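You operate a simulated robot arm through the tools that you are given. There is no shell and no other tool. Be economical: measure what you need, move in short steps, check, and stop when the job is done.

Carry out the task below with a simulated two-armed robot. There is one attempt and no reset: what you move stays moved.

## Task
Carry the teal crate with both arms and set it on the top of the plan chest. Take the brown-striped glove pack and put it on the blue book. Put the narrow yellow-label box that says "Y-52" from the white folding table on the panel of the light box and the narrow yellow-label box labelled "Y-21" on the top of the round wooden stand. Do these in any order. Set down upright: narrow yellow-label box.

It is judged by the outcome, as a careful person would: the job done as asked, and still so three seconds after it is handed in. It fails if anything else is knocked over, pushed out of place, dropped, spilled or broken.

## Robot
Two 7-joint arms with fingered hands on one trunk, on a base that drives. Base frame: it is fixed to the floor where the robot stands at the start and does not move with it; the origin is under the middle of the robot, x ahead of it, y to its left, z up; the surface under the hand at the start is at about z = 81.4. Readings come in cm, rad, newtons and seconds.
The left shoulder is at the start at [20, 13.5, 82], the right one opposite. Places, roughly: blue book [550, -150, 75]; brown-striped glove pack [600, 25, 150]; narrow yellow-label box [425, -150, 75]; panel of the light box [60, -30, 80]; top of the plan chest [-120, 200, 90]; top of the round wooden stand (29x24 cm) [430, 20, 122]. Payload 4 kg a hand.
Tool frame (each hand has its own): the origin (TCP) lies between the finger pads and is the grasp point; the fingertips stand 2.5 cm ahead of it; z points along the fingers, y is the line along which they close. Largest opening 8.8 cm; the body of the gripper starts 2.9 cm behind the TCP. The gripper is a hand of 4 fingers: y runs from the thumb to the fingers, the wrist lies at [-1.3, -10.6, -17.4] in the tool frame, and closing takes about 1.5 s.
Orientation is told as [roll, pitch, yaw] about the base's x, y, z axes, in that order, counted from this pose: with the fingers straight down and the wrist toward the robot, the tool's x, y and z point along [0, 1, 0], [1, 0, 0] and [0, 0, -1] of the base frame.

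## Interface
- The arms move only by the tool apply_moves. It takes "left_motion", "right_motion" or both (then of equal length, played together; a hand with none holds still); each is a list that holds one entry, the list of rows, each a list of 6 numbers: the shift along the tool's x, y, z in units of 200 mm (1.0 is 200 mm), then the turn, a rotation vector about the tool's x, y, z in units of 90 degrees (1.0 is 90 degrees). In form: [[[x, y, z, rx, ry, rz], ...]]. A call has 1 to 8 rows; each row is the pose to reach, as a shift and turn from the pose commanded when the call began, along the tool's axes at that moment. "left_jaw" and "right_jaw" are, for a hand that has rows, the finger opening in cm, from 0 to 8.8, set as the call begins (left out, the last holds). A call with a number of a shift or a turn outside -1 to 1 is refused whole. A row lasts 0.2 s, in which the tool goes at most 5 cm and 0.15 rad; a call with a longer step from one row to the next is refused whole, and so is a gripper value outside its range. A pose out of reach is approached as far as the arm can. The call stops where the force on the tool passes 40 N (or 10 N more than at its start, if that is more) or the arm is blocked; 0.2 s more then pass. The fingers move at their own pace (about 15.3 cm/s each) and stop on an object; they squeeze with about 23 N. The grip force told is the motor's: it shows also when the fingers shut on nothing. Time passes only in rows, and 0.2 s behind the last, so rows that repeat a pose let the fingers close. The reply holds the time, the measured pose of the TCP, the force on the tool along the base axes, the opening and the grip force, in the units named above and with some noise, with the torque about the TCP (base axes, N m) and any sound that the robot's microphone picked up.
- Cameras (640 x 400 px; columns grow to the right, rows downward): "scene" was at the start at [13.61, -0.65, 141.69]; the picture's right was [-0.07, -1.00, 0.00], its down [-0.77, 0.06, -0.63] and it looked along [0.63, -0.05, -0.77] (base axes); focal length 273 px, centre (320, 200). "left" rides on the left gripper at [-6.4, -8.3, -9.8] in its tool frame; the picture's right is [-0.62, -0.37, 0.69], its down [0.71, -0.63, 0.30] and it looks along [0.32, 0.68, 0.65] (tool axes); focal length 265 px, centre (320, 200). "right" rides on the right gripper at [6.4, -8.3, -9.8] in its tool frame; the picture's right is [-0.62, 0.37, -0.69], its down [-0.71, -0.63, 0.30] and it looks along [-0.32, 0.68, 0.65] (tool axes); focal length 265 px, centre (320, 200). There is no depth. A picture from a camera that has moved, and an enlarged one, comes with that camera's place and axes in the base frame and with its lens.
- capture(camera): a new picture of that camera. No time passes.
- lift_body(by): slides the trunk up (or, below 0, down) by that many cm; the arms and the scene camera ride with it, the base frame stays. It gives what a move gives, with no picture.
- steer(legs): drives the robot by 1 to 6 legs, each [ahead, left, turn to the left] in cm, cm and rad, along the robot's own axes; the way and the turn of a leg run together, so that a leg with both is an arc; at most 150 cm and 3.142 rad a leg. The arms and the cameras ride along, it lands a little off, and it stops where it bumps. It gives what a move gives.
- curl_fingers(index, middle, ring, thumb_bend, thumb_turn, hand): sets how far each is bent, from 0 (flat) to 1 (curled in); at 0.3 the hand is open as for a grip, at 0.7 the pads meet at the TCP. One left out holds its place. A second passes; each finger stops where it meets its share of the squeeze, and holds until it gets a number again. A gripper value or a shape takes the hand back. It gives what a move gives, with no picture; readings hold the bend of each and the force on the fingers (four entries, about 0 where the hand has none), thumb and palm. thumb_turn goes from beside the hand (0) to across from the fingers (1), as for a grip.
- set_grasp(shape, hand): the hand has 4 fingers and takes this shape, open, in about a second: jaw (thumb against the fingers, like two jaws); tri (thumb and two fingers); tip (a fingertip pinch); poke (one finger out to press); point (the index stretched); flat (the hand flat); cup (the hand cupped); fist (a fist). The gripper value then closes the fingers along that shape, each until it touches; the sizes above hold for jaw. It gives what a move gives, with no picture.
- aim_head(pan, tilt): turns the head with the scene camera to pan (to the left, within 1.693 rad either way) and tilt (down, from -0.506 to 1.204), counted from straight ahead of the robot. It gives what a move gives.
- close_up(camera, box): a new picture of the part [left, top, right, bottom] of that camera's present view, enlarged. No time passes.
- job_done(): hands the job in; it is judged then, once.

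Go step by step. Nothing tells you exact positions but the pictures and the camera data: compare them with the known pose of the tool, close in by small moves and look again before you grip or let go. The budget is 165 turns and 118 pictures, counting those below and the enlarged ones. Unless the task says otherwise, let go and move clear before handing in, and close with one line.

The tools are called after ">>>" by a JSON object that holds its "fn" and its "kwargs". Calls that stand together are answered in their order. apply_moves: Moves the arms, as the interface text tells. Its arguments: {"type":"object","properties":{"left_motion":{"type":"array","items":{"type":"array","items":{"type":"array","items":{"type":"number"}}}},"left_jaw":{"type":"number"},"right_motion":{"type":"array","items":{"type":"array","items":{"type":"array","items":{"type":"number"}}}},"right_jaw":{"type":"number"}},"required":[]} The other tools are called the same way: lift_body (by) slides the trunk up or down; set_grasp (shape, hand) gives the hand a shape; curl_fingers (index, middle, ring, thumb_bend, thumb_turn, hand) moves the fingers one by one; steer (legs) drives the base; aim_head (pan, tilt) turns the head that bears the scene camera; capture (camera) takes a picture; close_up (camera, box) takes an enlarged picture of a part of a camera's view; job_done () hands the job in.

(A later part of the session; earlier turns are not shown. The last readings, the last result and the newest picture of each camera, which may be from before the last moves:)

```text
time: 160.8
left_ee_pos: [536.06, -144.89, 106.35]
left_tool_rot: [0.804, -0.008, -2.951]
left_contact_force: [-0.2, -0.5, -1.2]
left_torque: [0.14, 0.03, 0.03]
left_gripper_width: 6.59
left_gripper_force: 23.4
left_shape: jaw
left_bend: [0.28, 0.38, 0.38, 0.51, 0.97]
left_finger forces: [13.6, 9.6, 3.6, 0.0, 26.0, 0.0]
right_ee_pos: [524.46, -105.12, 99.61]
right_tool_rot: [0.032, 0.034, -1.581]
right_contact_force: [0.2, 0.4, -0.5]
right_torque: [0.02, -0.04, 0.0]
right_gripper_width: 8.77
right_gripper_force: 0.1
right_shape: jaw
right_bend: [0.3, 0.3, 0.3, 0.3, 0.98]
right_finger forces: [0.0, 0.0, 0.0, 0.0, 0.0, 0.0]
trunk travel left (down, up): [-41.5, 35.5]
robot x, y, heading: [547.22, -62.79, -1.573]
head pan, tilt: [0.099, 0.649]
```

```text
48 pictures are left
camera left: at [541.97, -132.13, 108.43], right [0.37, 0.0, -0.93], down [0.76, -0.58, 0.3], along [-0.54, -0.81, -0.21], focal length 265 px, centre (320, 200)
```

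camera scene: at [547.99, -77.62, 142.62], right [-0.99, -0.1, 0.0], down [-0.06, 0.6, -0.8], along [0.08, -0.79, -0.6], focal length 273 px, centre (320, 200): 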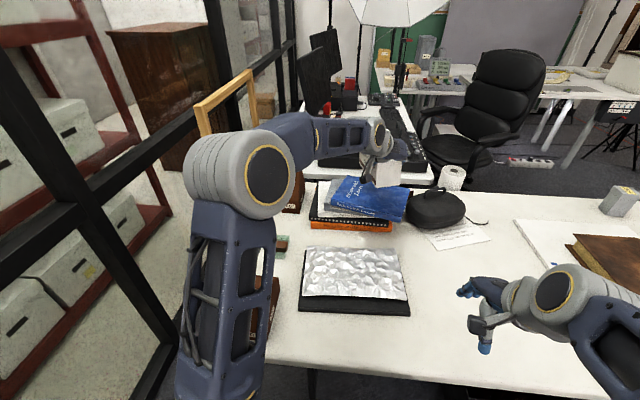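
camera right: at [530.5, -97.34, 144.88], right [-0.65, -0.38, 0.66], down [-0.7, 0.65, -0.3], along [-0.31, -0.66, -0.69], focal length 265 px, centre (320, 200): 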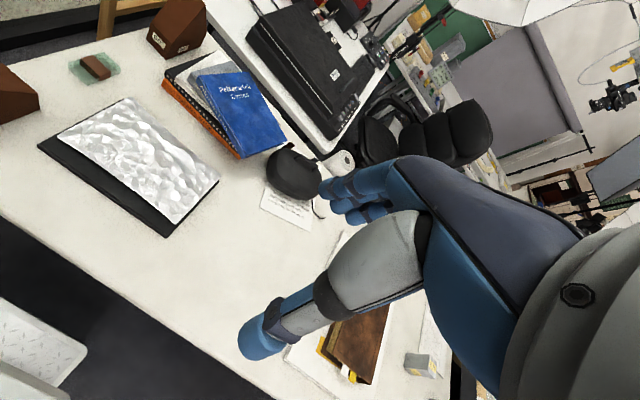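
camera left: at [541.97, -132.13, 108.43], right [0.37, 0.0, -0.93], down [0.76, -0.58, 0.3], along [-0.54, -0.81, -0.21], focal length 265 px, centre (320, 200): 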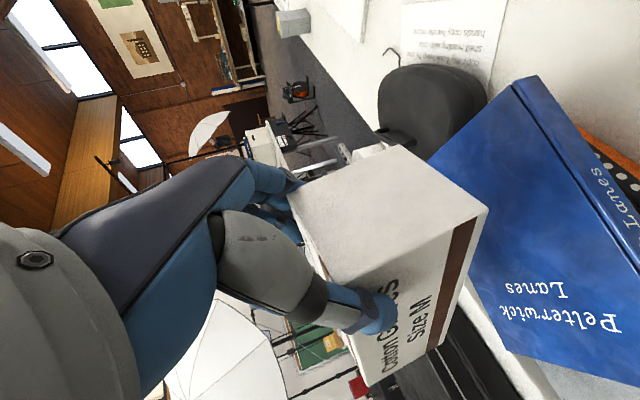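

The pack hovers near the book. I'll bring it over the centre, about 5 cm above the cover.

>>> {"fn": "apply_moves", "kwargs": {"left_motion": [[[0, 0, 0.15, 0, 0, 0], [-0.03, 0, 0.3, 0, 0, 0], [-0.08, 0, 0.45, 0, 0, 0], [-0.15, 0, 0.585, 0, 0, 0]]]}}

>>> {"fn": "close_up", "kwargs": {"camera": "scene", "box": [280, 100, 480, 240]}}

>>> {"fn": "capture", "kwargs": {"camera": "left"}}

```text
time: 161.8
left_ee_pos: [537.17, -151.22, 96.04]
left_tool_rot: [0.808, -0.009, -2.952]
left_contact_force: [0.3, 0.1, -1.0]
left_torque: [-0.1, -0.13, 0.05]
left_gripper_width: 6.59
left_gripper_force: 22.5
left_shape: jaw
left_bend: [0.28, 0.38, 0.37, 0.5, 0.97]
left_finger forces: [14.2, 9.9, 6.7, 0.0, 27.1, 0.0]
right_ee_pos: [524.42, -105.11, 99.57]
right_tool_rot: [0.031, 0.035, -1.584]
right_contact_force: [-0.2, -0.2, -0.1]
right_torque: [0.0, -0.02, -0.01]
right_gripper_width: 8.78
right_gripper_force: 0.1
right_shape: jaw
right_bend: [0.3, 0.3, 0.3, 0.3, 0.98]
right_finger forces: [0.0, 0.0, 0.2, 0.1, 0.0, 0.0]
trunk travel left (down, up): [-41.5, 35.5]
robot x, y, heading: [547.26, -63.16, -1.565]
head pan, tilt: [0.099, 0.649]
```

```text
2.86 times, centred on (380, 170) of scene
camera zoom: at [547.98, -77.63, 142.62], right [-0.99, -0.1, 0.0], down [-0.06, 0.6, -0.8], along [0.08, -0.79, -0.6], focal length 781 px, centre (149, 286)
```

zoom: 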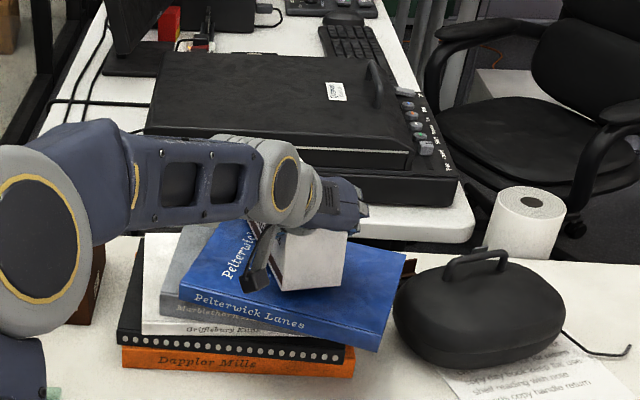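

```text
46 pictures are left
camera left: at [543.03, -138.45, 98.23], right [0.37, 0.0, -0.93], down [0.76, -0.58, 0.3], along [-0.54, -0.81, -0.21], focal length 265 px, centre (320, 200)
```

left: 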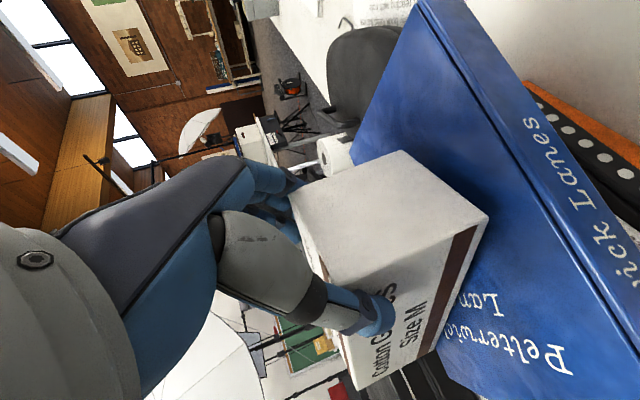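

The pack's far end is just meeting the cover, and the footprint is inside the book. I'll lower gently.

>>> {"fn": "apply_moves", "kwargs": {"left_motion": [[[-0.018, 0, 0.017, 0, 0, 0], [-0.036, 0, 0.035, 0, 0, 0], [-0.054, 0, 0.052, 0, 0, 0]]]}}

>>> {"fn": "apply_moves", "kwargs": {"left_motion": [[[-0.018, 0, 0.017, 0, 0, 0], [-0.036, 0, 0.035, 0, 0, 0]]]}}

>>> {"fn": "close_up", "kwargs": {"camera": "scene", "box": [280, 100, 480, 240]}}

```text
time: 162.6
left_ee_pos: [537.0, -151.26, 94.81]
left_tool_rot: [0.811, -0.011, -2.954]
left_contact_force: [0.6, 3.4, 13.2]
left_torque: [-0.55, 0.01, 0.05]
left_gripper_width: 6.58
left_gripper_force: 23.0
left_shape: jaw
left_bend: [0.29, 0.38, 0.36, 0.5, 0.99]
left_finger forces: [14.3, 9.5, 15.0, 0.1, 27.7, 0.1]
right_ee_pos: [524.41, -105.24, 99.44]
right_tool_rot: [0.03, 0.034, -1.583]
right_contact_force: [-0.6, -0.5, 0.0]
right_torque: [0.01, 0.01, 0.0]
right_gripper_width: 8.79
right_gripper_force: 0.0
right_shape: jaw
right_bend: [0.3, 0.3, 0.3, 0.3, 0.98]
right_finger forces: [0.0, 0.1, 0.1, 0.0, 0.0, 0.0]
trunk travel left (down, up): [-41.5, 35.5]
robot x, y, heading: [547.24, -62.93, -1.568]
head pan, tilt: [0.099, 0.649]
```

```text
time: 163.2
left_ee_pos: [536.87, -151.51, 95.01]
left_tool_rot: [0.827, -0.02, -2.952]
left_contact_force: [1.4, 3.7, 13.5]
left_torque: [-0.41, -0.03, 0.12]
left_gripper_width: 6.51
left_gripper_force: 22.8
left_shape: jaw
left_bend: [0.29, 0.38, 0.37, 0.51, 0.99]
left_finger forces: [13.4, 9.5, 12.6, 0.0, 28.0, 0.0]
right_ee_pos: [524.34, -105.14, 99.4]
right_tool_rot: [0.032, 0.035, -1.583]
right_contact_force: [0.7, -0.8, -0.4]
right_torque: [-0.02, 0.01, 0.0]
right_gripper_width: 8.8
right_gripper_force: 0.0
right_shape: jaw
right_bend: [0.3, 0.3, 0.3, 0.3, 0.98]
right_finger forces: [0.0, 0.0, 0.0, 0.1, 0.1, 0.0]
trunk travel left (down, up): [-41.5, 35.5]
robot x, y, heading: [547.34, -63.01, -1.574]
head pan, tilt: [0.099, 0.649]
stopped in row 2 (left hand): the force on the tool passed its limit at 43 N (the readings are from after the stop); the commanded pose is now the measured one
```

```text
2.86 times, centred on (380, 170) of scene
camera zoom: at [548.0, -77.58, 142.59], right [-0.99, -0.1, 0.0], down [-0.06, 0.6, -0.8], along [0.08, -0.79, -0.6], focal length 781 px, centre (149, 286)
```

zoom: 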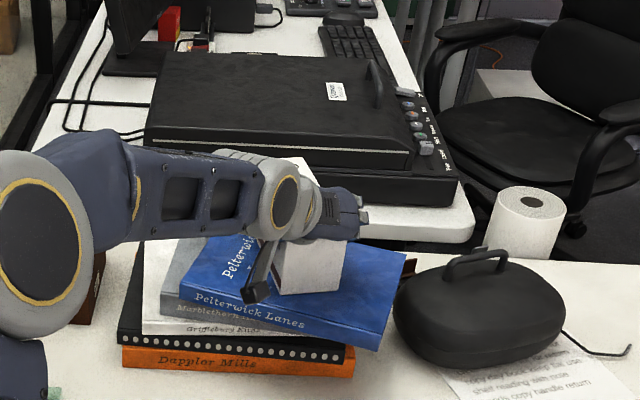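

Contact is made and the pack may have tilted a little in the grip. I'll check from the hand camera before letting go.

>>> {"fn": "capture", "kwargs": {"camera": "left"}}

>>> {"fn": "close_up", "kwargs": {"camera": "right", "box": [100, 0, 420, 200]}}

```text
44 pictures are left
camera left: at [542.82, -138.57, 96.72], right [0.36, -0.02, -0.93], down [0.76, -0.58, 0.31], along [-0.54, -0.82, -0.19], focal length 265 px, centre (320, 200)
```

left: 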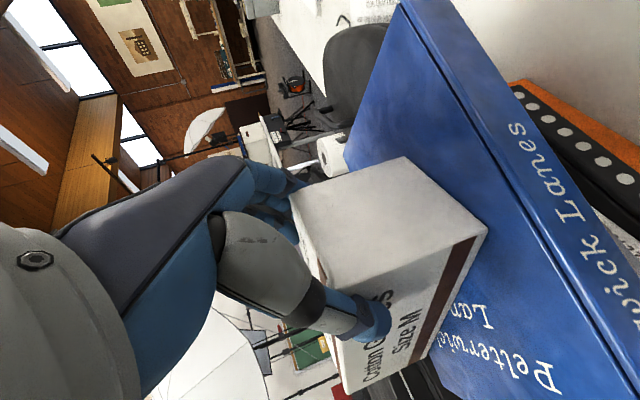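

```text
2.00 times, centred on (260, 100) of right
camera zoom: at [530.53, -97.27, 109.87], right [-0.65, -0.38, 0.66], down [-0.7, 0.65, -0.3], along [-0.31, -0.66, -0.69], focal length 531 px, centre (440, 400)
```

zoom: 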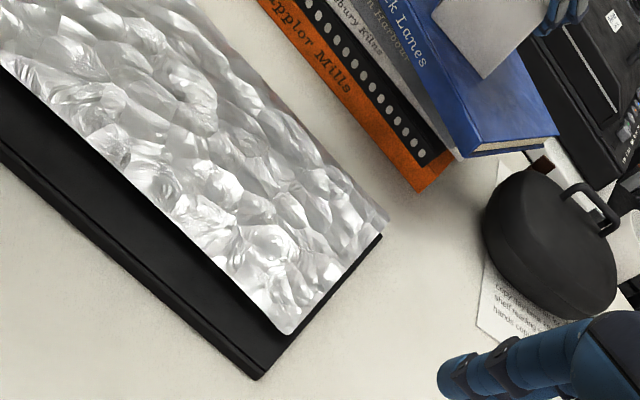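

The pack sits on the cover. I'll open the hand and look.

>>> {"fn": "apply_moves", "kwargs": {"left_motion": [[[0, 0, 0, 0, 0, 0], [0, 0, 0, 0, 0, 0], [0, 0, 0, 0, 0, 0], [0, 0, 0, 0, 0, 0], [0, 0, 0, 0, 0, 0]]], "left_jaw": 8.6}}

>>> {"fn": "apply_moves", "kwargs": {"left_motion": [[[0, 0, -0.06, 0, 0, 0], [0, 0, -0.14, 0, 0, 0], [0, 0, -0.26, 0, 0, 0], [0, 0, -0.45, 0, 0, 0], [0, 0, -0.65, 0, 0, 0]]]}}

>>> {"fn": "capture", "kwargs": {"camera": "scene"}}

>>> {"fn": "capture", "kwargs": {"camera": "left"}}

```text
time: 164.4
left_ee_pos: [537.02, -151.35, 94.49]
left_tool_rot: [0.819, -0.014, -2.952]
left_contact_force: [-0.4, 0.6, -0.9]
left_torque: [-0.01, -0.01, 0.0]
left_gripper_width: 8.78
left_gripper_force: 0.0
left_shape: jaw
left_bend: [0.29, 0.31, 0.3, 0.29, 0.98]
left_finger forces: [2.5, 0.1, 0.1, 0.1, 2.2, 0.0]
right_ee_pos: [524.38, -105.28, 99.57]
right_tool_rot: [0.032, 0.036, -1.582]
right_contact_force: [-0.8, -0.2, 0.8]
right_torque: [-0.04, -0.01, -0.01]
right_gripper_width: 8.76
right_gripper_force: 0.1
right_shape: jaw
right_bend: [0.3, 0.3, 0.3, 0.3, 0.98]
right_finger forces: [0.1, 0.0, 0.0, 0.1, 0.0, 0.1]
trunk travel left (down, up): [-41.5, 35.5]
robot x, y, heading: [547.25, -62.91, -1.574]
head pan, tilt: [0.099, 0.649]
```

```text
time: 165.6
left_ee_pos: [535.24, -142.0, 103.49]
left_tool_rot: [0.817, -0.015, -2.951]
left_contact_force: [0.5, 0.4, 0.2]
left_torque: [0.04, 0.01, 0.01]
left_gripper_width: 8.65
left_gripper_force: 0.0
left_shape: jaw
left_bend: [0.31, 0.31, 0.3, 0.3, 0.98]
left_finger forces: [0.0, 0.1, 0.0, 0.0, 0.0, 0.0]
right_ee_pos: [524.4, -105.3, 99.55]
right_tool_rot: [0.033, 0.037, -1.581]
right_contact_force: [0.4, -0.3, 0.4]
right_torque: [0.0, 0.03, -0.03]
right_gripper_width: 8.78
right_gripper_force: 0.0
right_shape: jaw
right_bend: [0.3, 0.3, 0.3, 0.3, 0.98]
right_finger forces: [0.0, 0.0, 0.0, 0.0, 0.0, 0.0]
trunk travel left (down, up): [-41.5, 35.5]
robot x, y, heading: [546.83, -63.09, -1.569]
head pan, tilt: [0.099, 0.649]
```

```text
42 pictures are left
camera scene: at [547.99, -77.67, 142.6], right [-0.99, -0.1, 0.0], down [-0.06, 0.6, -0.8], along [0.08, -0.79, -0.6], focal length 273 px, centre (320, 200)
```

scene: 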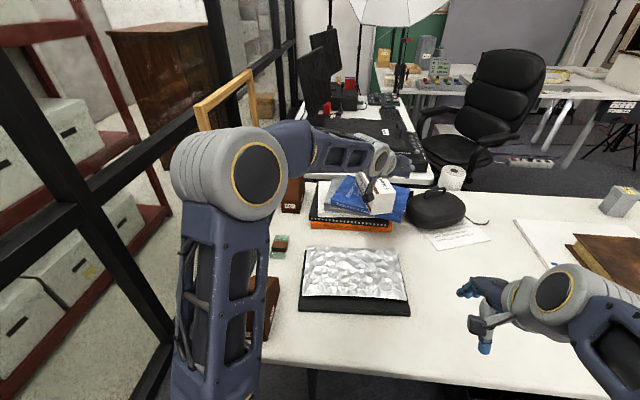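

```text
41 pictures are left
camera left: at [541.19, -129.14, 105.45], right [0.36, -0.01, -0.93], down [0.76, -0.58, 0.3], along [-0.54, -0.82, -0.2], focal length 265 px, centre (320, 200)
```

left: 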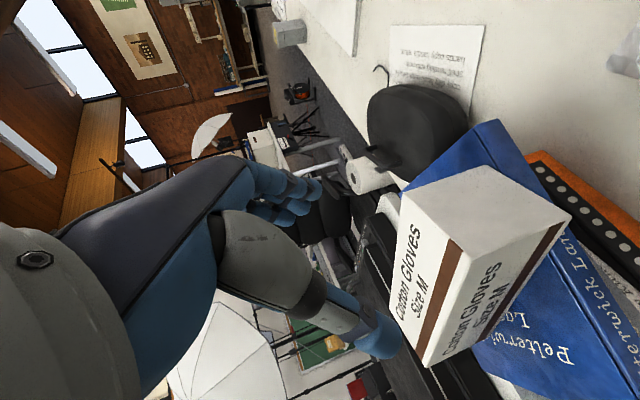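

The glove pack rests flat on the blue book. I'll back off, restore the left hand to neutral and slide along to the yellow-label boxes.

>>> {"fn": "lift_body", "kwargs": {"by": 12}}

>>> {"fn": "steer", "kwargs": {"legs": [[-18, 0, 0]]}}

>>> {"fn": "apply_moves", "kwargs": {"left_motion": [[[0, 0, 0, 0, -0.085, 0], [0, 0, 0, 0, -0.17, 0], [0, 0, 0, 0, -0.255, 0], [0, 0, 0, 0, -0.34, 0], [0, 0, 0, 0, -0.43, 0], [0, 0, 0, 0, -0.52, 0]]]}}

>>> {"fn": "apply_moves", "kwargs": {"left_motion": [[[0, -0.05, 0, 0, 0, -0.09], [0, -0.1, 0, 0, 0, -0.18], [0, -0.15, 0, 0, 0, -0.27], [0, -0.2, 0, 0, 0, -0.36], [0, -0.3, 0, 0, 0, -0.45], [0, -0.4, 0, 0, 0, -0.54], [0, -0.5, 0, 0, 0, -0.63], [0, -0.6, 0, 0, 0, -0.72]]]}}

>>> {"fn": "apply_moves", "kwargs": {"left_motion": [[[0, 0, 0, 0, 0, -0.08], [0, 0, 0, 0, 0, -0.16]]]}}

>>> {"fn": "steer", "kwargs": {"legs": [[0, -110, 0]]}}

>>> {"fn": "aim_head", "kwargs": {"pan": 0.0, "tilt": 0.6}}

>>> {"fn": "capture", "kwargs": {"camera": "scene"}}

```text
time: 167.1
left_ee_pos: [535.27, -142.01, 115.6]
left_tool_rot: [0.82, -0.015, -2.952]
left_contact_force: [0.5, -0.5, -0.7]
left_torque: [-0.01, 0.01, 0.01]
left_gripper_width: 8.59
left_gripper_force: 0.0
left_shape: jaw
left_bend: [0.31, 0.31, 0.3, 0.3, 0.98]
left_finger forces: [0.1, 0.0, 0.1, 0.0, 0.1, 0.1]
right_ee_pos: [524.4, -105.23, 111.47]
right_tool_rot: [0.031, 0.034, -1.583]
right_contact_force: [-0.4, 0.0, 0.1]
right_torque: [-0.01, 0.02, -0.02]
right_gripper_width: 8.81
right_gripper_force: 0.1
right_shape: jaw
right_bend: [0.3, 0.3, 0.3, 0.3, 0.98]
right_finger forces: [0.1, 0.0, 0.2, 0.0, 0.1, 0.0]
trunk travel left (down, up): [-53.5, 23.5]
robot x, y, heading: [547.6, -62.89, -1.57]
head pan, tilt: [0.099, 0.649]
```

```text
time: 168.6
left_ee_pos: [535.27, -123.99, 115.72]
left_tool_rot: [0.822, -0.017, -2.949]
left_contact_force: [0.2, -0.4, 0.3]
left_torque: [-0.02, 0.03, 0.0]
left_gripper_width: 8.63
left_gripper_force: 0.1
left_shape: jaw
left_bend: [0.31, 0.31, 0.3, 0.3, 0.98]
left_finger forces: [0.0, 0.1, 0.0, 0.0, 0.0, 0.1]
right_ee_pos: [524.4, -87.14, 111.43]
right_tool_rot: [0.031, 0.034, -1.584]
right_contact_force: [0.3, -0.9, -0.6]
right_torque: [0.0, 0.0, -0.01]
right_gripper_width: 8.79
right_gripper_force: 0.1
right_shape: jaw
right_bend: [0.3, 0.3, 0.3, 0.3, 0.98]
right_finger forces: [0.1, 0.0, 0.0, 0.0, 0.1, 0.0]
trunk travel left (down, up): [-53.5, 23.5]
robot x, y, heading: [547.22, -44.86, -1.572]
head pan, tilt: [0.099, 0.649]
```

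```text
time: 170.0
left_ee_pos: [535.28, -123.98, 115.58]
left_tool_rot: [0.002, -0.017, -2.953]
left_contact_force: [-0.8, 0.7, 0.3]
left_torque: [-0.01, 0.01, 0.01]
left_gripper_width: 8.63
left_gripper_force: 0.0
left_shape: jaw
left_bend: [0.31, 0.31, 0.3, 0.3, 0.98]
left_finger forces: [0.0, 0.0, 0.1, 0.1, 0.0, 0.1]
right_ee_pos: [524.35, -87.26, 111.48]
right_tool_rot: [0.031, 0.034, -1.582]
right_contact_force: [0.2, 0.6, -0.6]
right_torque: [0.0, -0.02, 0.01]
right_gripper_width: 8.8
right_gripper_force: 0.1
right_shape: jaw
right_bend: [0.3, 0.3, 0.3, 0.3, 0.98]
right_finger forces: [0.0, 0.0, 0.0, 0.1, 0.1, 0.0]
trunk travel left (down, up): [-53.5, 23.5]
robot x, y, heading: [546.94, -44.89, -1.568]
head pan, tilt: [0.099, 0.649]
```

```text
time: 171.8
left_ee_pos: [547.11, -121.7, 115.38]
left_tool_rot: [-0.014, -0.011, -1.817]
left_contact_force: [-0.2, 0.3, 0.3]
left_torque: [0.0, -0.01, 0.02]
left_gripper_width: 8.61
left_gripper_force: 0.2
left_shape: jaw
left_bend: [0.31, 0.31, 0.3, 0.3, 0.98]
left_finger forces: [0.0, 0.0, 0.0, 0.1, 0.0, 0.0]
right_ee_pos: [524.33, -87.18, 111.44]
right_tool_rot: [0.031, 0.034, -1.584]
right_contact_force: [0.3, -0.7, -0.6]
right_torque: [0.02, 0.01, 0.0]
right_gripper_width: 8.78
right_gripper_force: 0.1
right_shape: jaw
right_bend: [0.3, 0.3, 0.3, 0.3, 0.98]
right_finger forces: [0.0, 0.0, 0.1, 0.0, 0.0, 0.0]
trunk travel left (down, up): [-53.5, 23.5]
robot x, y, heading: [546.91, -44.81, -1.571]
head pan, tilt: [0.099, 0.649]
```

```text
time: 172.4
left_ee_pos: [547.07, -121.66, 115.35]
left_tool_rot: [-0.017, -0.006, -1.566]
left_contact_force: [0.0, -0.3, 0.5]
left_torque: [0.02, 0.02, 0.01]
left_gripper_width: 8.61
left_gripper_force: 0.0
left_shape: jaw
left_bend: [0.31, 0.31, 0.3, 0.3, 0.98]
left_finger forces: [0.0, 0.0, 0.1, 0.1, 0.0, 0.0]
right_ee_pos: [524.38, -87.15, 111.55]
right_tool_rot: [0.032, 0.035, -1.582]
right_contact_force: [0.2, -0.3, -0.6]
right_torque: [-0.02, 0.04, -0.01]
right_gripper_width: 8.78
right_gripper_force: 0.1
right_shape: jaw
right_bend: [0.3, 0.3, 0.3, 0.3, 0.98]
right_finger forces: [0.1, 0.1, 0.0, 0.0, 0.0, 0.0]
trunk travel left (down, up): [-53.5, 23.5]
robot x, y, heading: [547.52, -45.16, -1.566]
head pan, tilt: [0.099, 0.649]
```

```text
time: 178.0
left_ee_pos: [437.44, -121.55, 115.27]
left_tool_rot: [-0.016, -0.008, -1.572]
left_contact_force: [0.2, 1.0, 0.1]
left_torque: [0.01, -0.01, -0.01]
left_gripper_width: 8.62
left_gripper_force: 0.0
left_shape: jaw
left_bend: [0.31, 0.31, 0.3, 0.3, 0.98]
left_finger forces: [0.0, 0.0, 0.0, 0.0, 0.1, 0.0]
right_ee_pos: [414.94, -86.91, 111.48]
right_tool_rot: [0.031, 0.033, -1.587]
right_contact_force: [-0.5, -0.4, -0.4]
right_torque: [-0.02, 0.01, -0.01]
right_gripper_width: 8.78
right_gripper_force: 0.1
right_shape: jaw
right_bend: [0.3, 0.3, 0.3, 0.3, 0.98]
right_finger forces: [0.0, 0.1, 0.0, 0.1, 0.0, 0.0]
trunk travel left (down, up): [-53.5, 23.5]
robot x, y, heading: [437.89, -44.54, -1.571]
head pan, tilt: [0.099, 0.649]
```

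```text
time: 178.7
left_ee_pos: [437.47, -121.7, 115.31]
left_tool_rot: [-0.015, -0.005, -1.574]
left_contact_force: [-0.4, -0.8, -0.4]
left_torque: [0.01, 0.0, -0.01]
left_gripper_width: 8.6
left_gripper_force: 0.0
left_shape: jaw
left_bend: [0.31, 0.31, 0.3, 0.3, 0.98]
left_finger forces: [0.0, 0.0, 0.1, 0.1, 0.1, 0.0]
right_ee_pos: [414.94, -87.05, 111.49]
right_tool_rot: [0.032, 0.035, -1.586]
right_contact_force: [0.7, 1.0, 0.4]
right_torque: [0.04, -0.01, 0.0]
right_gripper_width: 8.78
right_gripper_force: 0.1
right_shape: jaw
right_bend: [0.3, 0.3, 0.3, 0.3, 0.98]
right_finger forces: [0.0, 0.0, 0.0, 0.1, 0.0, 0.0]
trunk travel left (down, up): [-53.5, 23.5]
robot x, y, heading: [437.67, -44.78, -1.573]
head pan, tilt: [0.0, 0.6]
```

```text
40 pictures are left
camera scene: at [437.75, -59.72, 155.04], right [-1.0, 0.0, 0.0], down [0.0, 0.57, -0.82], along [0.0, -0.82, -0.57], focal length 273 px, centre (320, 200)
```

scene: 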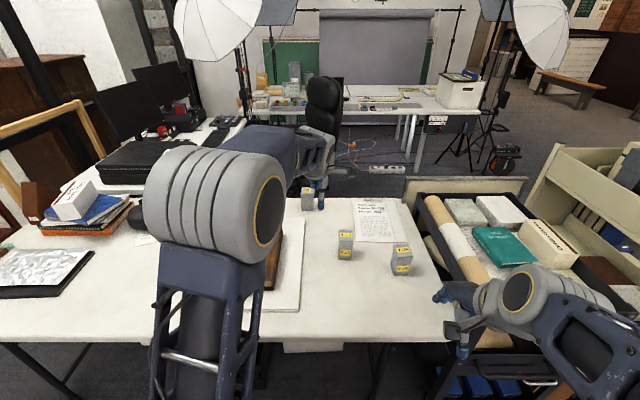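

Pack is safely on the book, and the three yellow-label boxes are now in view. I'll zoom in to read the labels.

>>> {"fn": "close_up", "kwargs": {"camera": "scene", "box": [280, 170, 440, 290]}}

>>> {"fn": "capture", "kwargs": {"camera": "right"}}

```text
3.33 times, centred on (360, 230) of scene
camera zoom: at [437.75, -59.72, 155.04], right [-1.0, 0.0, 0.0], down [0.0, 0.57, -0.82], along [0.0, -0.82, -0.57], focal length 912 px, centre (187, 100)
```

zoom: 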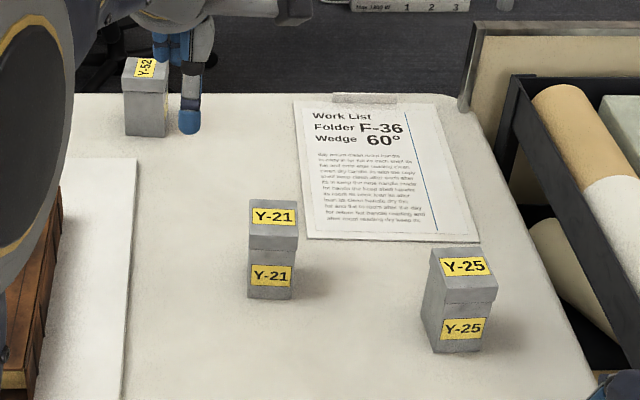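

```text
38 pictures are left
camera right: at [421.08, -79.15, 121.89], right [-0.65, -0.38, 0.66], down [-0.69, 0.65, -0.3], along [-0.31, -0.65, -0.69], focal length 265 px, centre (320, 200)
```

right: 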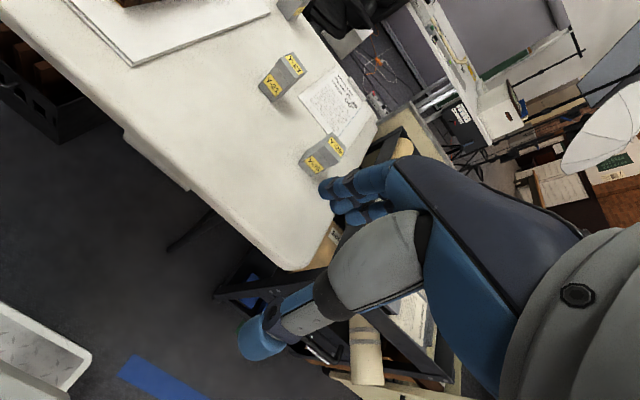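

Y-21 is the middle box at about (427, -139), and Y-52 is the far one near (444, -171), apparently turned sideways. I'll view Y-52 from the left hand's camera.

>>> {"fn": "capture", "kwargs": {"camera": "left"}}

>>> {"fn": "close_up", "kwargs": {"camera": "scene", "box": [290, 170, 350, 220]}}

```text
37 pictures are left
camera left: at [431.09, -113.3, 125.23], right [-0.63, 0.37, -0.69], down [0.71, 0.63, -0.32], along [0.31, -0.69, -0.65], focal length 265 px, centre (320, 200)
```

left: 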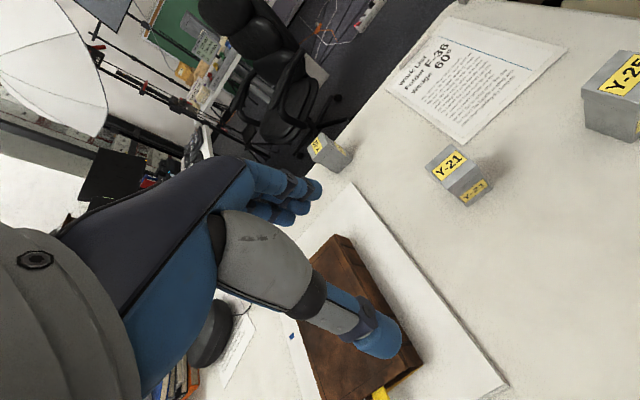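

```text
8.00 times, centred on (320, 195) of scene
camera zoom: at [437.75, -59.72, 155.04], right [-1.0, 0.0, 0.0], down [0.0, 0.57, -0.82], along [0.0, -0.82, -0.57], focal length 2188 px, centre (320, 240)
```

zoom: 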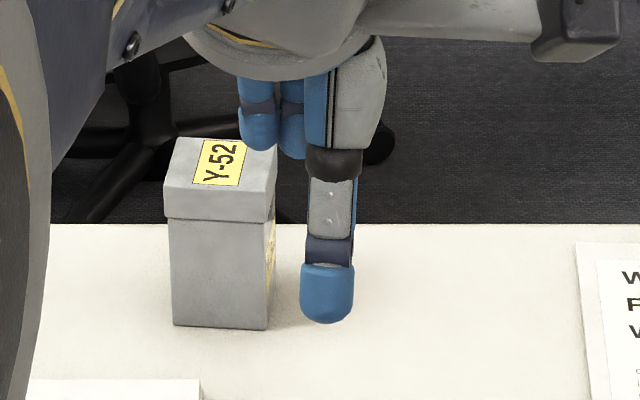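

Each box is about 5.5×5.5×10.5 cm; Y-21's centre is near (427.5, -138) and Y-52's near (444, -169.7). I'll drive in closer and bring the left hand over Y-52.

>>> {"fn": "steer", "kwargs": {"legs": [[26, 3, 0]]}}

>>> {"fn": "capture", "kwargs": {"camera": "scene"}}

>>> {"fn": "capture", "kwargs": {"camera": "left"}}

```text
time: 180.6
left_ee_pos: [440.25, -147.49, 115.21]
left_tool_rot: [-0.017, -0.006, -1.574]
left_contact_force: [0.3, -0.1, 0.0]
left_torque: [0.03, -0.01, 0.03]
left_gripper_width: 8.62
left_gripper_force: 0.0
left_shape: jaw
left_bend: [0.31, 0.31, 0.3, 0.3, 0.98]
left_finger forces: [0.0, 0.1, 0.0, 0.1, 0.0, 0.0]
right_ee_pos: [417.74, -112.89, 111.54]
right_tool_rot: [0.031, 0.036, -1.589]
right_contact_force: [-0.1, 0.6, -0.3]
right_torque: [0.02, 0.03, 0.03]
right_gripper_width: 8.77
right_gripper_force: 0.0
right_shape: jaw
right_bend: [0.3, 0.3, 0.3, 0.3, 0.98]
right_finger forces: [0.0, 0.0, 0.0, 0.0, 0.0, 0.0]
trunk travel left (down, up): [-53.5, 23.5]
robot x, y, heading: [440.9, -70.64, -1.573]
head pan, tilt: [0.0, 0.6]
```

```text
35 pictures are left
camera scene: at [440.64, -85.69, 155.04], right [-1.0, 0.0, 0.0], down [0.0, 0.56, -0.83], along [0.0, -0.82, -0.57], focal length 273 px, centre (320, 200)
```

scene: 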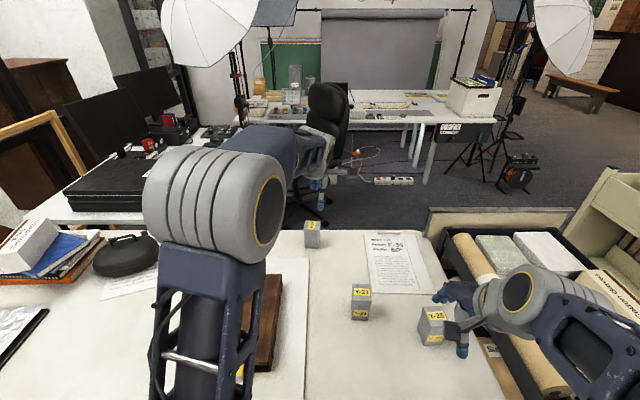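

```text
34 pictures are left
camera left: at [433.88, -139.25, 125.23], right [-0.63, 0.37, -0.69], down [0.71, 0.63, -0.32], along [0.31, -0.69, -0.65], focal length 265 px, centre (320, 200)
```

left: 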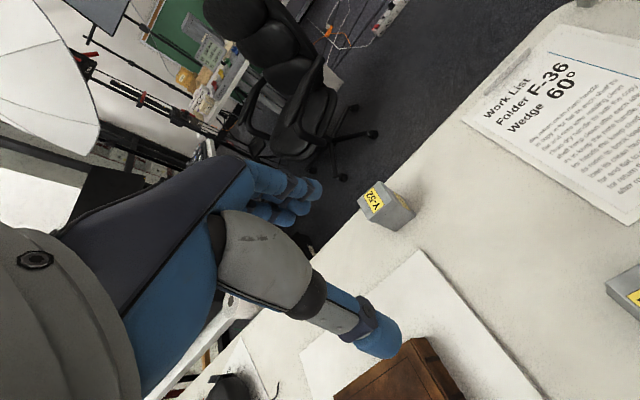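

Both views put Y-52's centre at about (443.7, -170.2). I'll bring the left hand over it with a slight forward tilt.

>>> {"fn": "apply_moves", "kwargs": {"left_motion": [[[0.03, 0.19, 0.1, -0.03, 0, 0], [0.07, 0.38, 0.2, -0.06, 0, 0], [0.11, 0.57, 0.3, -0.08, 0, 0], [0.15, 0.76, 0.4, -0.1, 0, 0], [0.17, 0.94, 0.5, -0.111, 0, 0]]], "left_jaw": 8.8}}

>>> {"fn": "apply_moves", "kwargs": {"left_motion": [[[0, 0.1, 0.03, 0, 0, 0], [0, 0.2, 0.06, 0, 0, 0]]]}}

>>> {"fn": "capture", "kwargs": {"camera": "left"}}

>>> {"fn": "close_up", "kwargs": {"camera": "scene", "box": [270, 160, 390, 260]}}

```text
time: 181.8
left_ee_pos: [443.39, -166.32, 105.56]
left_tool_rot: [-0.015, -0.18, -1.572]
left_contact_force: [-0.4, -0.5, 0.8]
left_torque: [0.02, -0.01, -0.01]
left_gripper_width: 8.79
left_gripper_force: 0.1
left_shape: jaw
left_bend: [0.3, 0.3, 0.3, 0.3, 0.98]
left_finger forces: [0.1, 0.1, 0.1, 0.0, 0.0, 0.0]
right_ee_pos: [417.75, -112.97, 111.59]
right_tool_rot: [0.032, 0.034, -1.587]
right_contact_force: [0.2, 0.6, 0.4]
right_torque: [0.02, -0.01, 0.01]
right_gripper_width: 8.79
right_gripper_force: 0.1
right_shape: jaw
right_bend: [0.3, 0.3, 0.3, 0.3, 0.98]
right_finger forces: [0.0, 0.0, 0.0, 0.0, 0.1, 0.0]
trunk travel left (down, up): [-53.5, 23.5]
robot x, y, heading: [440.65, -71.05, -1.574]
head pan, tilt: [0.0, 0.6]
```

```text
time: 182.4
left_ee_pos: [443.44, -170.56, 104.94]
left_tool_rot: [-0.017, -0.182, -1.573]
left_contact_force: [0.5, -0.6, 1.6]
left_torque: [-0.02, 0.01, -0.01]
left_gripper_width: 8.77
left_gripper_force: 0.0
left_shape: jaw
left_bend: [0.3, 0.3, 0.3, 0.3, 0.98]
left_finger forces: [0.0, 0.1, 0.0, 0.0, 0.1, 0.0]
right_ee_pos: [417.8, -112.94, 111.52]
right_tool_rot: [0.032, 0.033, -1.588]
right_contact_force: [0.1, -0.1, -0.3]
right_torque: [0.05, 0.01, 0.01]
right_gripper_width: 8.8
right_gripper_force: 0.1
right_shape: jaw
right_bend: [0.3, 0.3, 0.3, 0.3, 0.98]
right_finger forces: [0.1, 0.0, 0.1, 0.0, 0.1, 0.0]
trunk travel left (down, up): [-53.5, 23.5]
robot x, y, heading: [440.96, -70.74, -1.577]
head pan, tilt: [0.0, 0.6]
```

```text
33 pictures are left
camera left: at [436.98, -160.66, 113.24], right [-0.63, 0.24, -0.74], down [0.71, 0.56, -0.42], along [0.31, -0.79, -0.53], focal length 265 px, centre (320, 200)
```

left: 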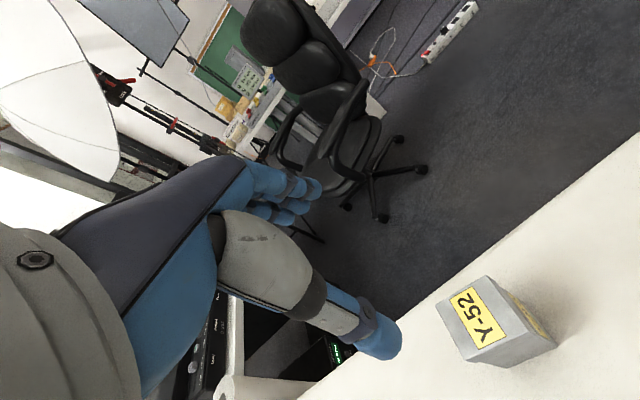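

```text
4.00 times, centred on (330, 210) of scene
camera zoom: at [440.64, -85.65, 155.05], right [-1.0, 0.0, 0.0], down [0.0, 0.56, -0.83], along [0.0, -0.83, -0.56], focal length 1094 px, centre (280, 160)
```

zoom: 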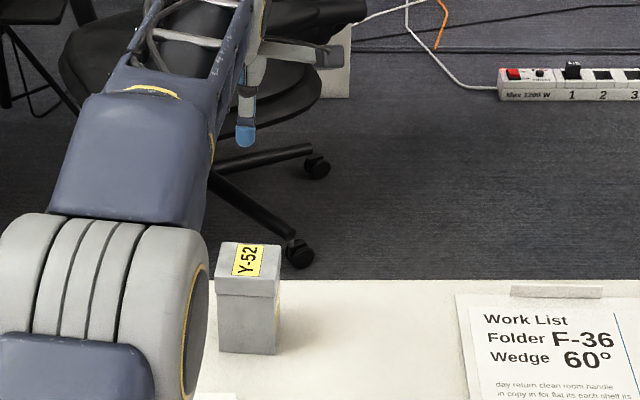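

Alignment is good: box top spans x 440–446, y -168 to -173. I'll descend straight over it.

>>> {"fn": "apply_moves", "kwargs": {"left_motion": [[[-0.005, -0.03, 0.16, 0, 0, 0], [-0.01, -0.06, 0.33, 0, 0, 0], [-0.015, -0.09, 0.5, 0, 0, 0], [-0.02, -0.126, 0.689, 0, 0, 0]]]}}

>>> {"fn": "capture", "kwargs": {"camera": "left"}}

>>> {"fn": "close_up", "kwargs": {"camera": "scene", "box": [270, 160, 390, 260]}}

```text
time: 183.4
left_ee_pos: [442.8, -170.38, 90.89]
left_tool_rot: [-0.018, -0.182, -1.573]
left_contact_force: [-0.3, -0.1, -0.9]
left_torque: [-0.02, 0.0, -0.01]
left_gripper_width: 8.77
left_gripper_force: 0.1
left_shape: jaw
left_bend: [0.3, 0.3, 0.3, 0.3, 0.98]
left_finger forces: [0.0, 0.0, 0.1, 0.0, 0.1, 0.0]
right_ee_pos: [417.72, -112.96, 111.53]
right_tool_rot: [0.032, 0.036, -1.587]
right_contact_force: [0.3, 0.5, 0.3]
right_torque: [0.02, 0.01, 0.02]
right_gripper_width: 8.8
right_gripper_force: 0.0
right_shape: jaw
right_bend: [0.3, 0.3, 0.3, 0.3, 0.98]
right_finger forces: [0.0, 0.0, 0.0, 0.1, 0.0, 0.0]
trunk travel left (down, up): [-53.5, 23.5]
robot x, y, heading: [440.84, -71.05, -1.573]
head pan, tilt: [0.0, 0.6]
```

```text
31 pictures are left
camera left: at [436.43, -160.68, 99.18], right [-0.63, 0.24, -0.74], down [0.71, 0.56, -0.42], along [0.31, -0.79, -0.53], focal length 265 px, centre (320, 200)
```

left: 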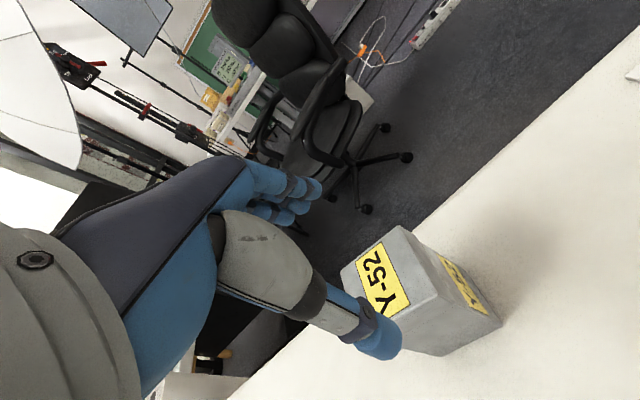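

```text
4.00 times, centred on (330, 210) of scene
camera zoom: at [440.64, -85.67, 155.05], right [-1.0, 0.0, 0.0], down [0.0, 0.56, -0.83], along [0.0, -0.83, -0.56], focal length 1094 px, centre (280, 160)
```

zoom: 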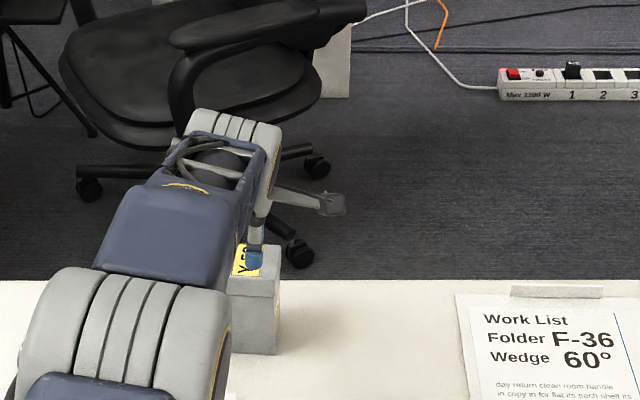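

>>> {"fn": "apply_moves", "kwargs": {"left_motion": [[[0, -0.02, 0, 0, 0, 0], [0, -0.04, 0.1, 0, 0, 0], [0, -0.055, 0.2, 0, 0, 0], [0, -0.075, 0.3, 0, 0, 0], [0, -0.095, 0.4, 0, 0, 0], [0, -0.11, 0.48, 0, 0, 0]]]}}

>>> {"fn": "capture", "kwargs": {"camera": "left"}}

```text
time: 184.8
left_ee_pos: [442.56, -170.44, 81.64]
left_tool_rot: [-0.02, -0.192, -1.571]
left_contact_force: [0.0, -6.0, 19.6]
left_torque: [-0.38, 0.1, 0.0]
left_gripper_width: 8.8
left_gripper_force: 0.2
left_shape: jaw
left_bend: [0.26, 0.3, 0.3, 0.3, 0.98]
left_finger forces: [17.0, 0.0, 0.0, 0.0, 0.0, 0.0]
right_ee_pos: [417.74, -112.95, 111.56]
right_tool_rot: [0.031, 0.035, -1.588]
right_contact_force: [0.6, 0.0, -0.2]
right_torque: [-0.01, 0.0, 0.01]
right_gripper_width: 8.8
right_gripper_force: 0.1
right_shape: jaw
right_bend: [0.3, 0.3, 0.3, 0.3, 0.98]
right_finger forces: [0.0, 0.0, 0.0, 0.0, 0.0, 0.0]
trunk travel left (down, up): [-53.5, 23.5]
robot x, y, heading: [440.78, -70.59, -1.579]
head pan, tilt: [0.0, 0.6]
```

```text
29 pictures are left
camera left: at [436.23, -160.45, 89.97], right [-0.63, 0.23, -0.74], down [0.71, 0.56, -0.43], along [0.31, -0.8, -0.52], focal length 265 px, centre (320, 200)
```

left: 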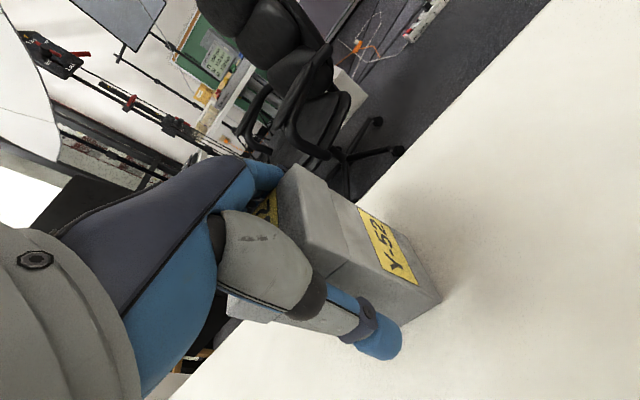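

The box is well inside the hand, and the index knuckle touches its top edge. I'll ease up 0.6 cm and close.

>>> {"fn": "apply_moves", "kwargs": {"left_motion": [[[0, 0.005, -0.03, 0, 0, 0], [0, 0.005, -0.03, 0, 0, 0], [0, 0.005, -0.03, 0, 0, 0], [0, 0.005, -0.03, 0, 0, 0], [0, 0.005, -0.03, 0, 0, 0], [0, 0.005, -0.03, 0, 0, 0], [0, 0.005, -0.03, 0, 0, 0]]], "left_jaw": 2}}

>>> {"fn": "apply_moves", "kwargs": {"left_motion": [[[0, 0.008, -0.05, 0, 0, 0], [0, 0.016, -0.1, 0, 0, 0], [0, 0.03, -0.2, 0, 0, 0], [0, 0.06, -0.38, 0, 0, 0], [0, 0.09, -0.57, 0, 0, 0]]]}}

>>> {"fn": "capture", "kwargs": {"camera": "left"}}

```text
time: 186.4
left_ee_pos: [442.64, -170.16, 81.89]
left_tool_rot: [-0.017, -0.183, -1.572]
left_contact_force: [1.2, -6.2, 19.8]
left_torque: [0.07, 0.07, -0.01]
left_gripper_width: 4.91
left_gripper_force: 23.1
left_shape: jaw
left_bend: [0.76, 0.45, 0.39, 0.63, 1.0]
left_finger forces: [28.8, 6.5, 4.5, 0.0, 22.6, 0.1]
right_ee_pos: [417.73, -112.98, 111.56]
right_tool_rot: [0.03, 0.036, -1.589]
right_contact_force: [-0.7, 0.2, -0.3]
right_torque: [-0.02, -0.03, 0.04]
right_gripper_width: 8.78
right_gripper_force: 0.0
right_shape: jaw
right_bend: [0.3, 0.3, 0.3, 0.3, 0.98]
right_finger forces: [0.0, 0.0, 0.1, 0.0, 0.0, 0.0]
trunk travel left (down, up): [-53.5, 23.5]
robot x, y, heading: [440.96, -70.98, -1.573]
head pan, tilt: [0.0, 0.6]
```

```text
time: 187.6
left_ee_pos: [442.84, -169.9, 93.16]
left_tool_rot: [-0.015, -0.179, -1.572]
left_contact_force: [-0.5, -0.4, -2.7]
left_torque: [-0.04, 0.02, -0.02]
left_gripper_width: 4.85
left_gripper_force: 22.9
left_shape: jaw
left_bend: [0.75, 0.46, 0.41, 0.63, 0.99]
left_finger forces: [19.3, 5.5, 2.9, 0.0, 23.4, 0.0]
right_ee_pos: [417.85, -112.99, 111.48]
right_tool_rot: [0.032, 0.036, -1.588]
right_contact_force: [-0.5, 0.5, -0.1]
right_torque: [0.0, -0.01, -0.01]
right_gripper_width: 8.77
right_gripper_force: 0.1
right_shape: jaw
right_bend: [0.3, 0.3, 0.3, 0.3, 0.98]
right_finger forces: [0.1, 0.0, 0.0, 0.1, 0.1, 0.1]
trunk travel left (down, up): [-53.5, 23.5]
robot x, y, heading: [440.96, -70.38, -1.572]
head pan, tilt: [0.0, 0.6]
```

```text
28 pictures are left
camera left: at [436.47, -159.98, 101.46], right [-0.63, 0.24, -0.74], down [0.71, 0.56, -0.42], along [0.31, -0.79, -0.53], focal length 265 px, centre (320, 200)
```

left: 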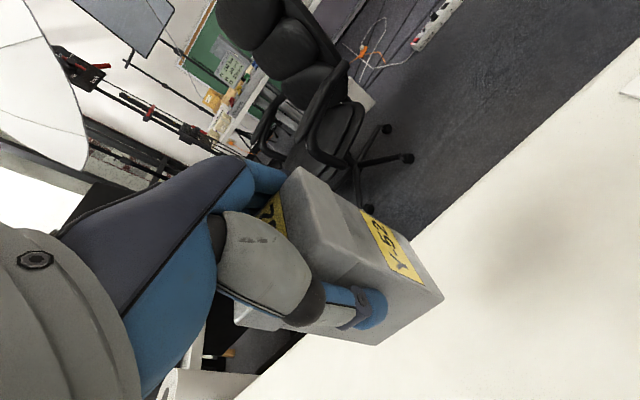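

Y-52 is held firmly. I'll bring the left hand up and aside, then move the right hand over Y-21 at about (428.2, -138).

>>> {"fn": "apply_moves", "kwargs": {"left_motion": [[[0.0, 0, -0.2, 0, 0, 0], [0.15, -0.1, -0.35, 0, 0, 0], [0.3, -0.25, -0.45, 0, 0, 0], [0.45, -0.4, -0.5, 0, 0, 0], [0.6, -0.55, -0.55, 0, 0, 0], [0.75, -0.7, -0.55, 0, 0, 0], [0.9, -0.8, -0.55, 0, 0, 0]]], "right_motion": [[[0.08, 0.15, 0, 0, 0, 0], [0.16, 0.3, 0, 0, 0, 0], [0.24, 0.45, 0, 0, 0, 0], [0.32, 0.6, 0.05, 0, 0, 0], [0.4, 0.75, 0.1, 0, 0, 0], [0.48, 0.9, 0.15, 0, 0, 0], [0.52, 1.0, 0.2, 0, 0, 0]]]}}

>>> {"fn": "apply_moves", "kwargs": {"right_motion": [[[0.0, 0.13, 0.13, -0.022, 0.02, 0], [0.0, 0.26, 0.3, -0.022, 0.02, 0]]]}}

>>> {"fn": "capture", "kwargs": {"camera": "right"}}

>>> {"fn": "capture", "kwargs": {"camera": "scene"}}

```text
time: 189.2
left_ee_pos: [460.89, -152.26, 100.77]
left_tool_rot: [-0.015, -0.179, -1.574]
left_contact_force: [0.2, -0.7, -2.8]
left_torque: [-0.01, 0.0, -0.04]
left_gripper_width: 4.83
left_gripper_force: 23.3
left_shape: jaw
left_bend: [0.75, 0.46, 0.42, 0.63, 0.99]
left_finger forces: [17.8, 5.4, 2.9, 0.0, 22.7, 0.1]
right_ee_pos: [428.01, -133.15, 107.16]
right_tool_rot: [0.033, 0.035, -1.589]
right_contact_force: [-0.7, 0.4, -0.6]
right_torque: [0.03, -0.03, -0.05]
right_gripper_width: 8.78
right_gripper_force: 0.0
right_shape: jaw
right_bend: [0.3, 0.3, 0.3, 0.3, 0.98]
right_finger forces: [0.0, 0.1, 0.0, 0.0, 0.0, 0.1]
trunk travel left (down, up): [-53.5, 23.5]
robot x, y, heading: [441.37, -71.17, -1.575]
head pan, tilt: [0.0, 0.6]
```

```text
time: 189.8
left_ee_pos: [460.95, -152.21, 100.82]
left_tool_rot: [-0.016, -0.18, -1.573]
left_contact_force: [0.7, 1.0, -2.2]
left_torque: [0.01, -0.04, -0.01]
left_gripper_width: 4.84
left_gripper_force: 23.5
left_shape: jaw
left_bend: [0.75, 0.46, 0.42, 0.63, 0.99]
left_finger forces: [17.7, 5.3, 2.8, 0.0, 22.8, 0.0]
right_ee_pos: [428.21, -138.1, 100.97]
right_tool_rot: [0.062, -0.001, -1.589]
right_contact_force: [0.1, 0.5, 0.0]
right_torque: [-0.06, -0.04, -0.01]
right_gripper_width: 8.75
right_gripper_force: 0.1
right_shape: jaw
right_bend: [0.3, 0.3, 0.3, 0.3, 0.98]
right_finger forces: [0.0, 0.0, 0.0, 0.1, 0.0, 0.0]
trunk travel left (down, up): [-53.5, 23.5]
robot x, y, heading: [440.73, -70.87, -1.576]
head pan, tilt: [0.0, 0.6]
```

```text
27 pictures are left
camera right: at [434.1, -129.82, 111.25], right [-0.67, -0.36, 0.65], down [-0.68, 0.64, -0.35], along [-0.3, -0.68, -0.67], focal length 265 px, centre (320, 200)
```

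right: 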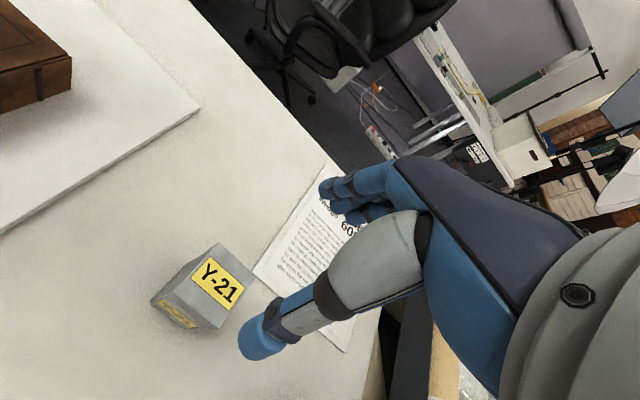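

```text
26 pictures are left
camera scene: at [440.66, -85.65, 155.05], right [-1.0, 0.0, 0.0], down [0.0, 0.56, -0.83], along [0.0, -0.83, -0.56], focal length 273 px, centre (320, 200)
```

scene: 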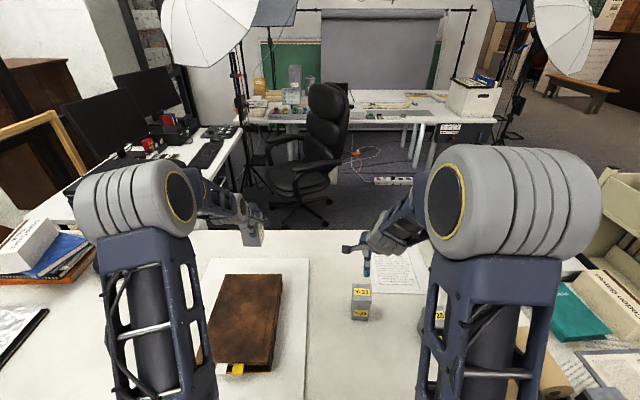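

Y-21's top spans x 424.5–430.4, y -135.5 to -141.5. I'll correct the small roll and descend straight over it.

>>> {"fn": "apply_moves", "kwargs": {"right_motion": [[[-0.02, 0.01, 0, 0, -0.04, 0], [-0.035, 0.02, 0.15, 0, -0.04, 0], [-0.035, 0.02, 0.35, 0, -0.04, 0], [-0.035, 0.02, 0.55, 0, -0.04, 0]]]}}

>>> {"fn": "capture", "kwargs": {"camera": "right"}}

```text
time: 190.8
left_ee_pos: [461.1, -152.26, 100.68]
left_tool_rot: [-0.016, -0.18, -1.573]
left_contact_force: [0.4, 0.1, -2.5]
left_torque: [0.0, 0.03, -0.02]
left_gripper_width: 4.82
left_gripper_force: 22.9
left_shape: jaw
left_bend: [0.75, 0.46, 0.42, 0.63, 0.99]
left_finger forces: [17.8, 5.4, 3.0, 0.0, 22.7, 0.1]
right_ee_pos: [428.09, -138.34, 89.83]
right_tool_rot: [-0.001, -0.001, -1.593]
right_contact_force: [0.6, 0.8, -0.4]
right_torque: [0.0, 0.0, 0.01]
right_gripper_width: 8.8
right_gripper_force: 0.1
right_shape: jaw
right_bend: [0.3, 0.3, 0.3, 0.3, 0.98]
right_finger forces: [0.0, 0.1, 0.1, 0.0, 0.0, 0.1]
trunk travel left (down, up): [-53.5, 23.5]
robot x, y, heading: [440.68, -71.11, -1.574]
head pan, tilt: [0.0, 0.6]
```

```text
25 pictures are left
camera right: at [434.64, -130.15, 99.91], right [-0.63, -0.36, 0.69], down [-0.7, 0.64, -0.3], along [-0.34, -0.68, -0.65], focal length 265 px, centre (320, 200)
```

right: 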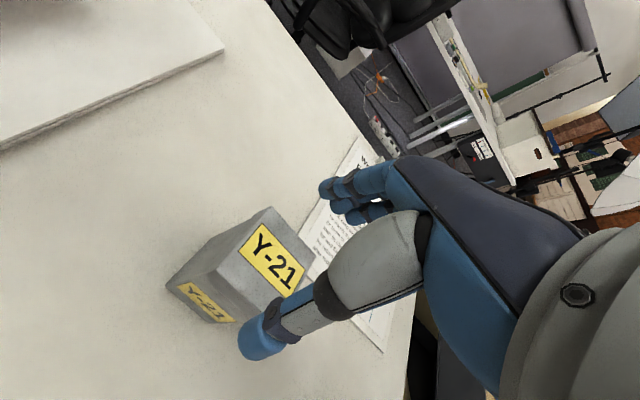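

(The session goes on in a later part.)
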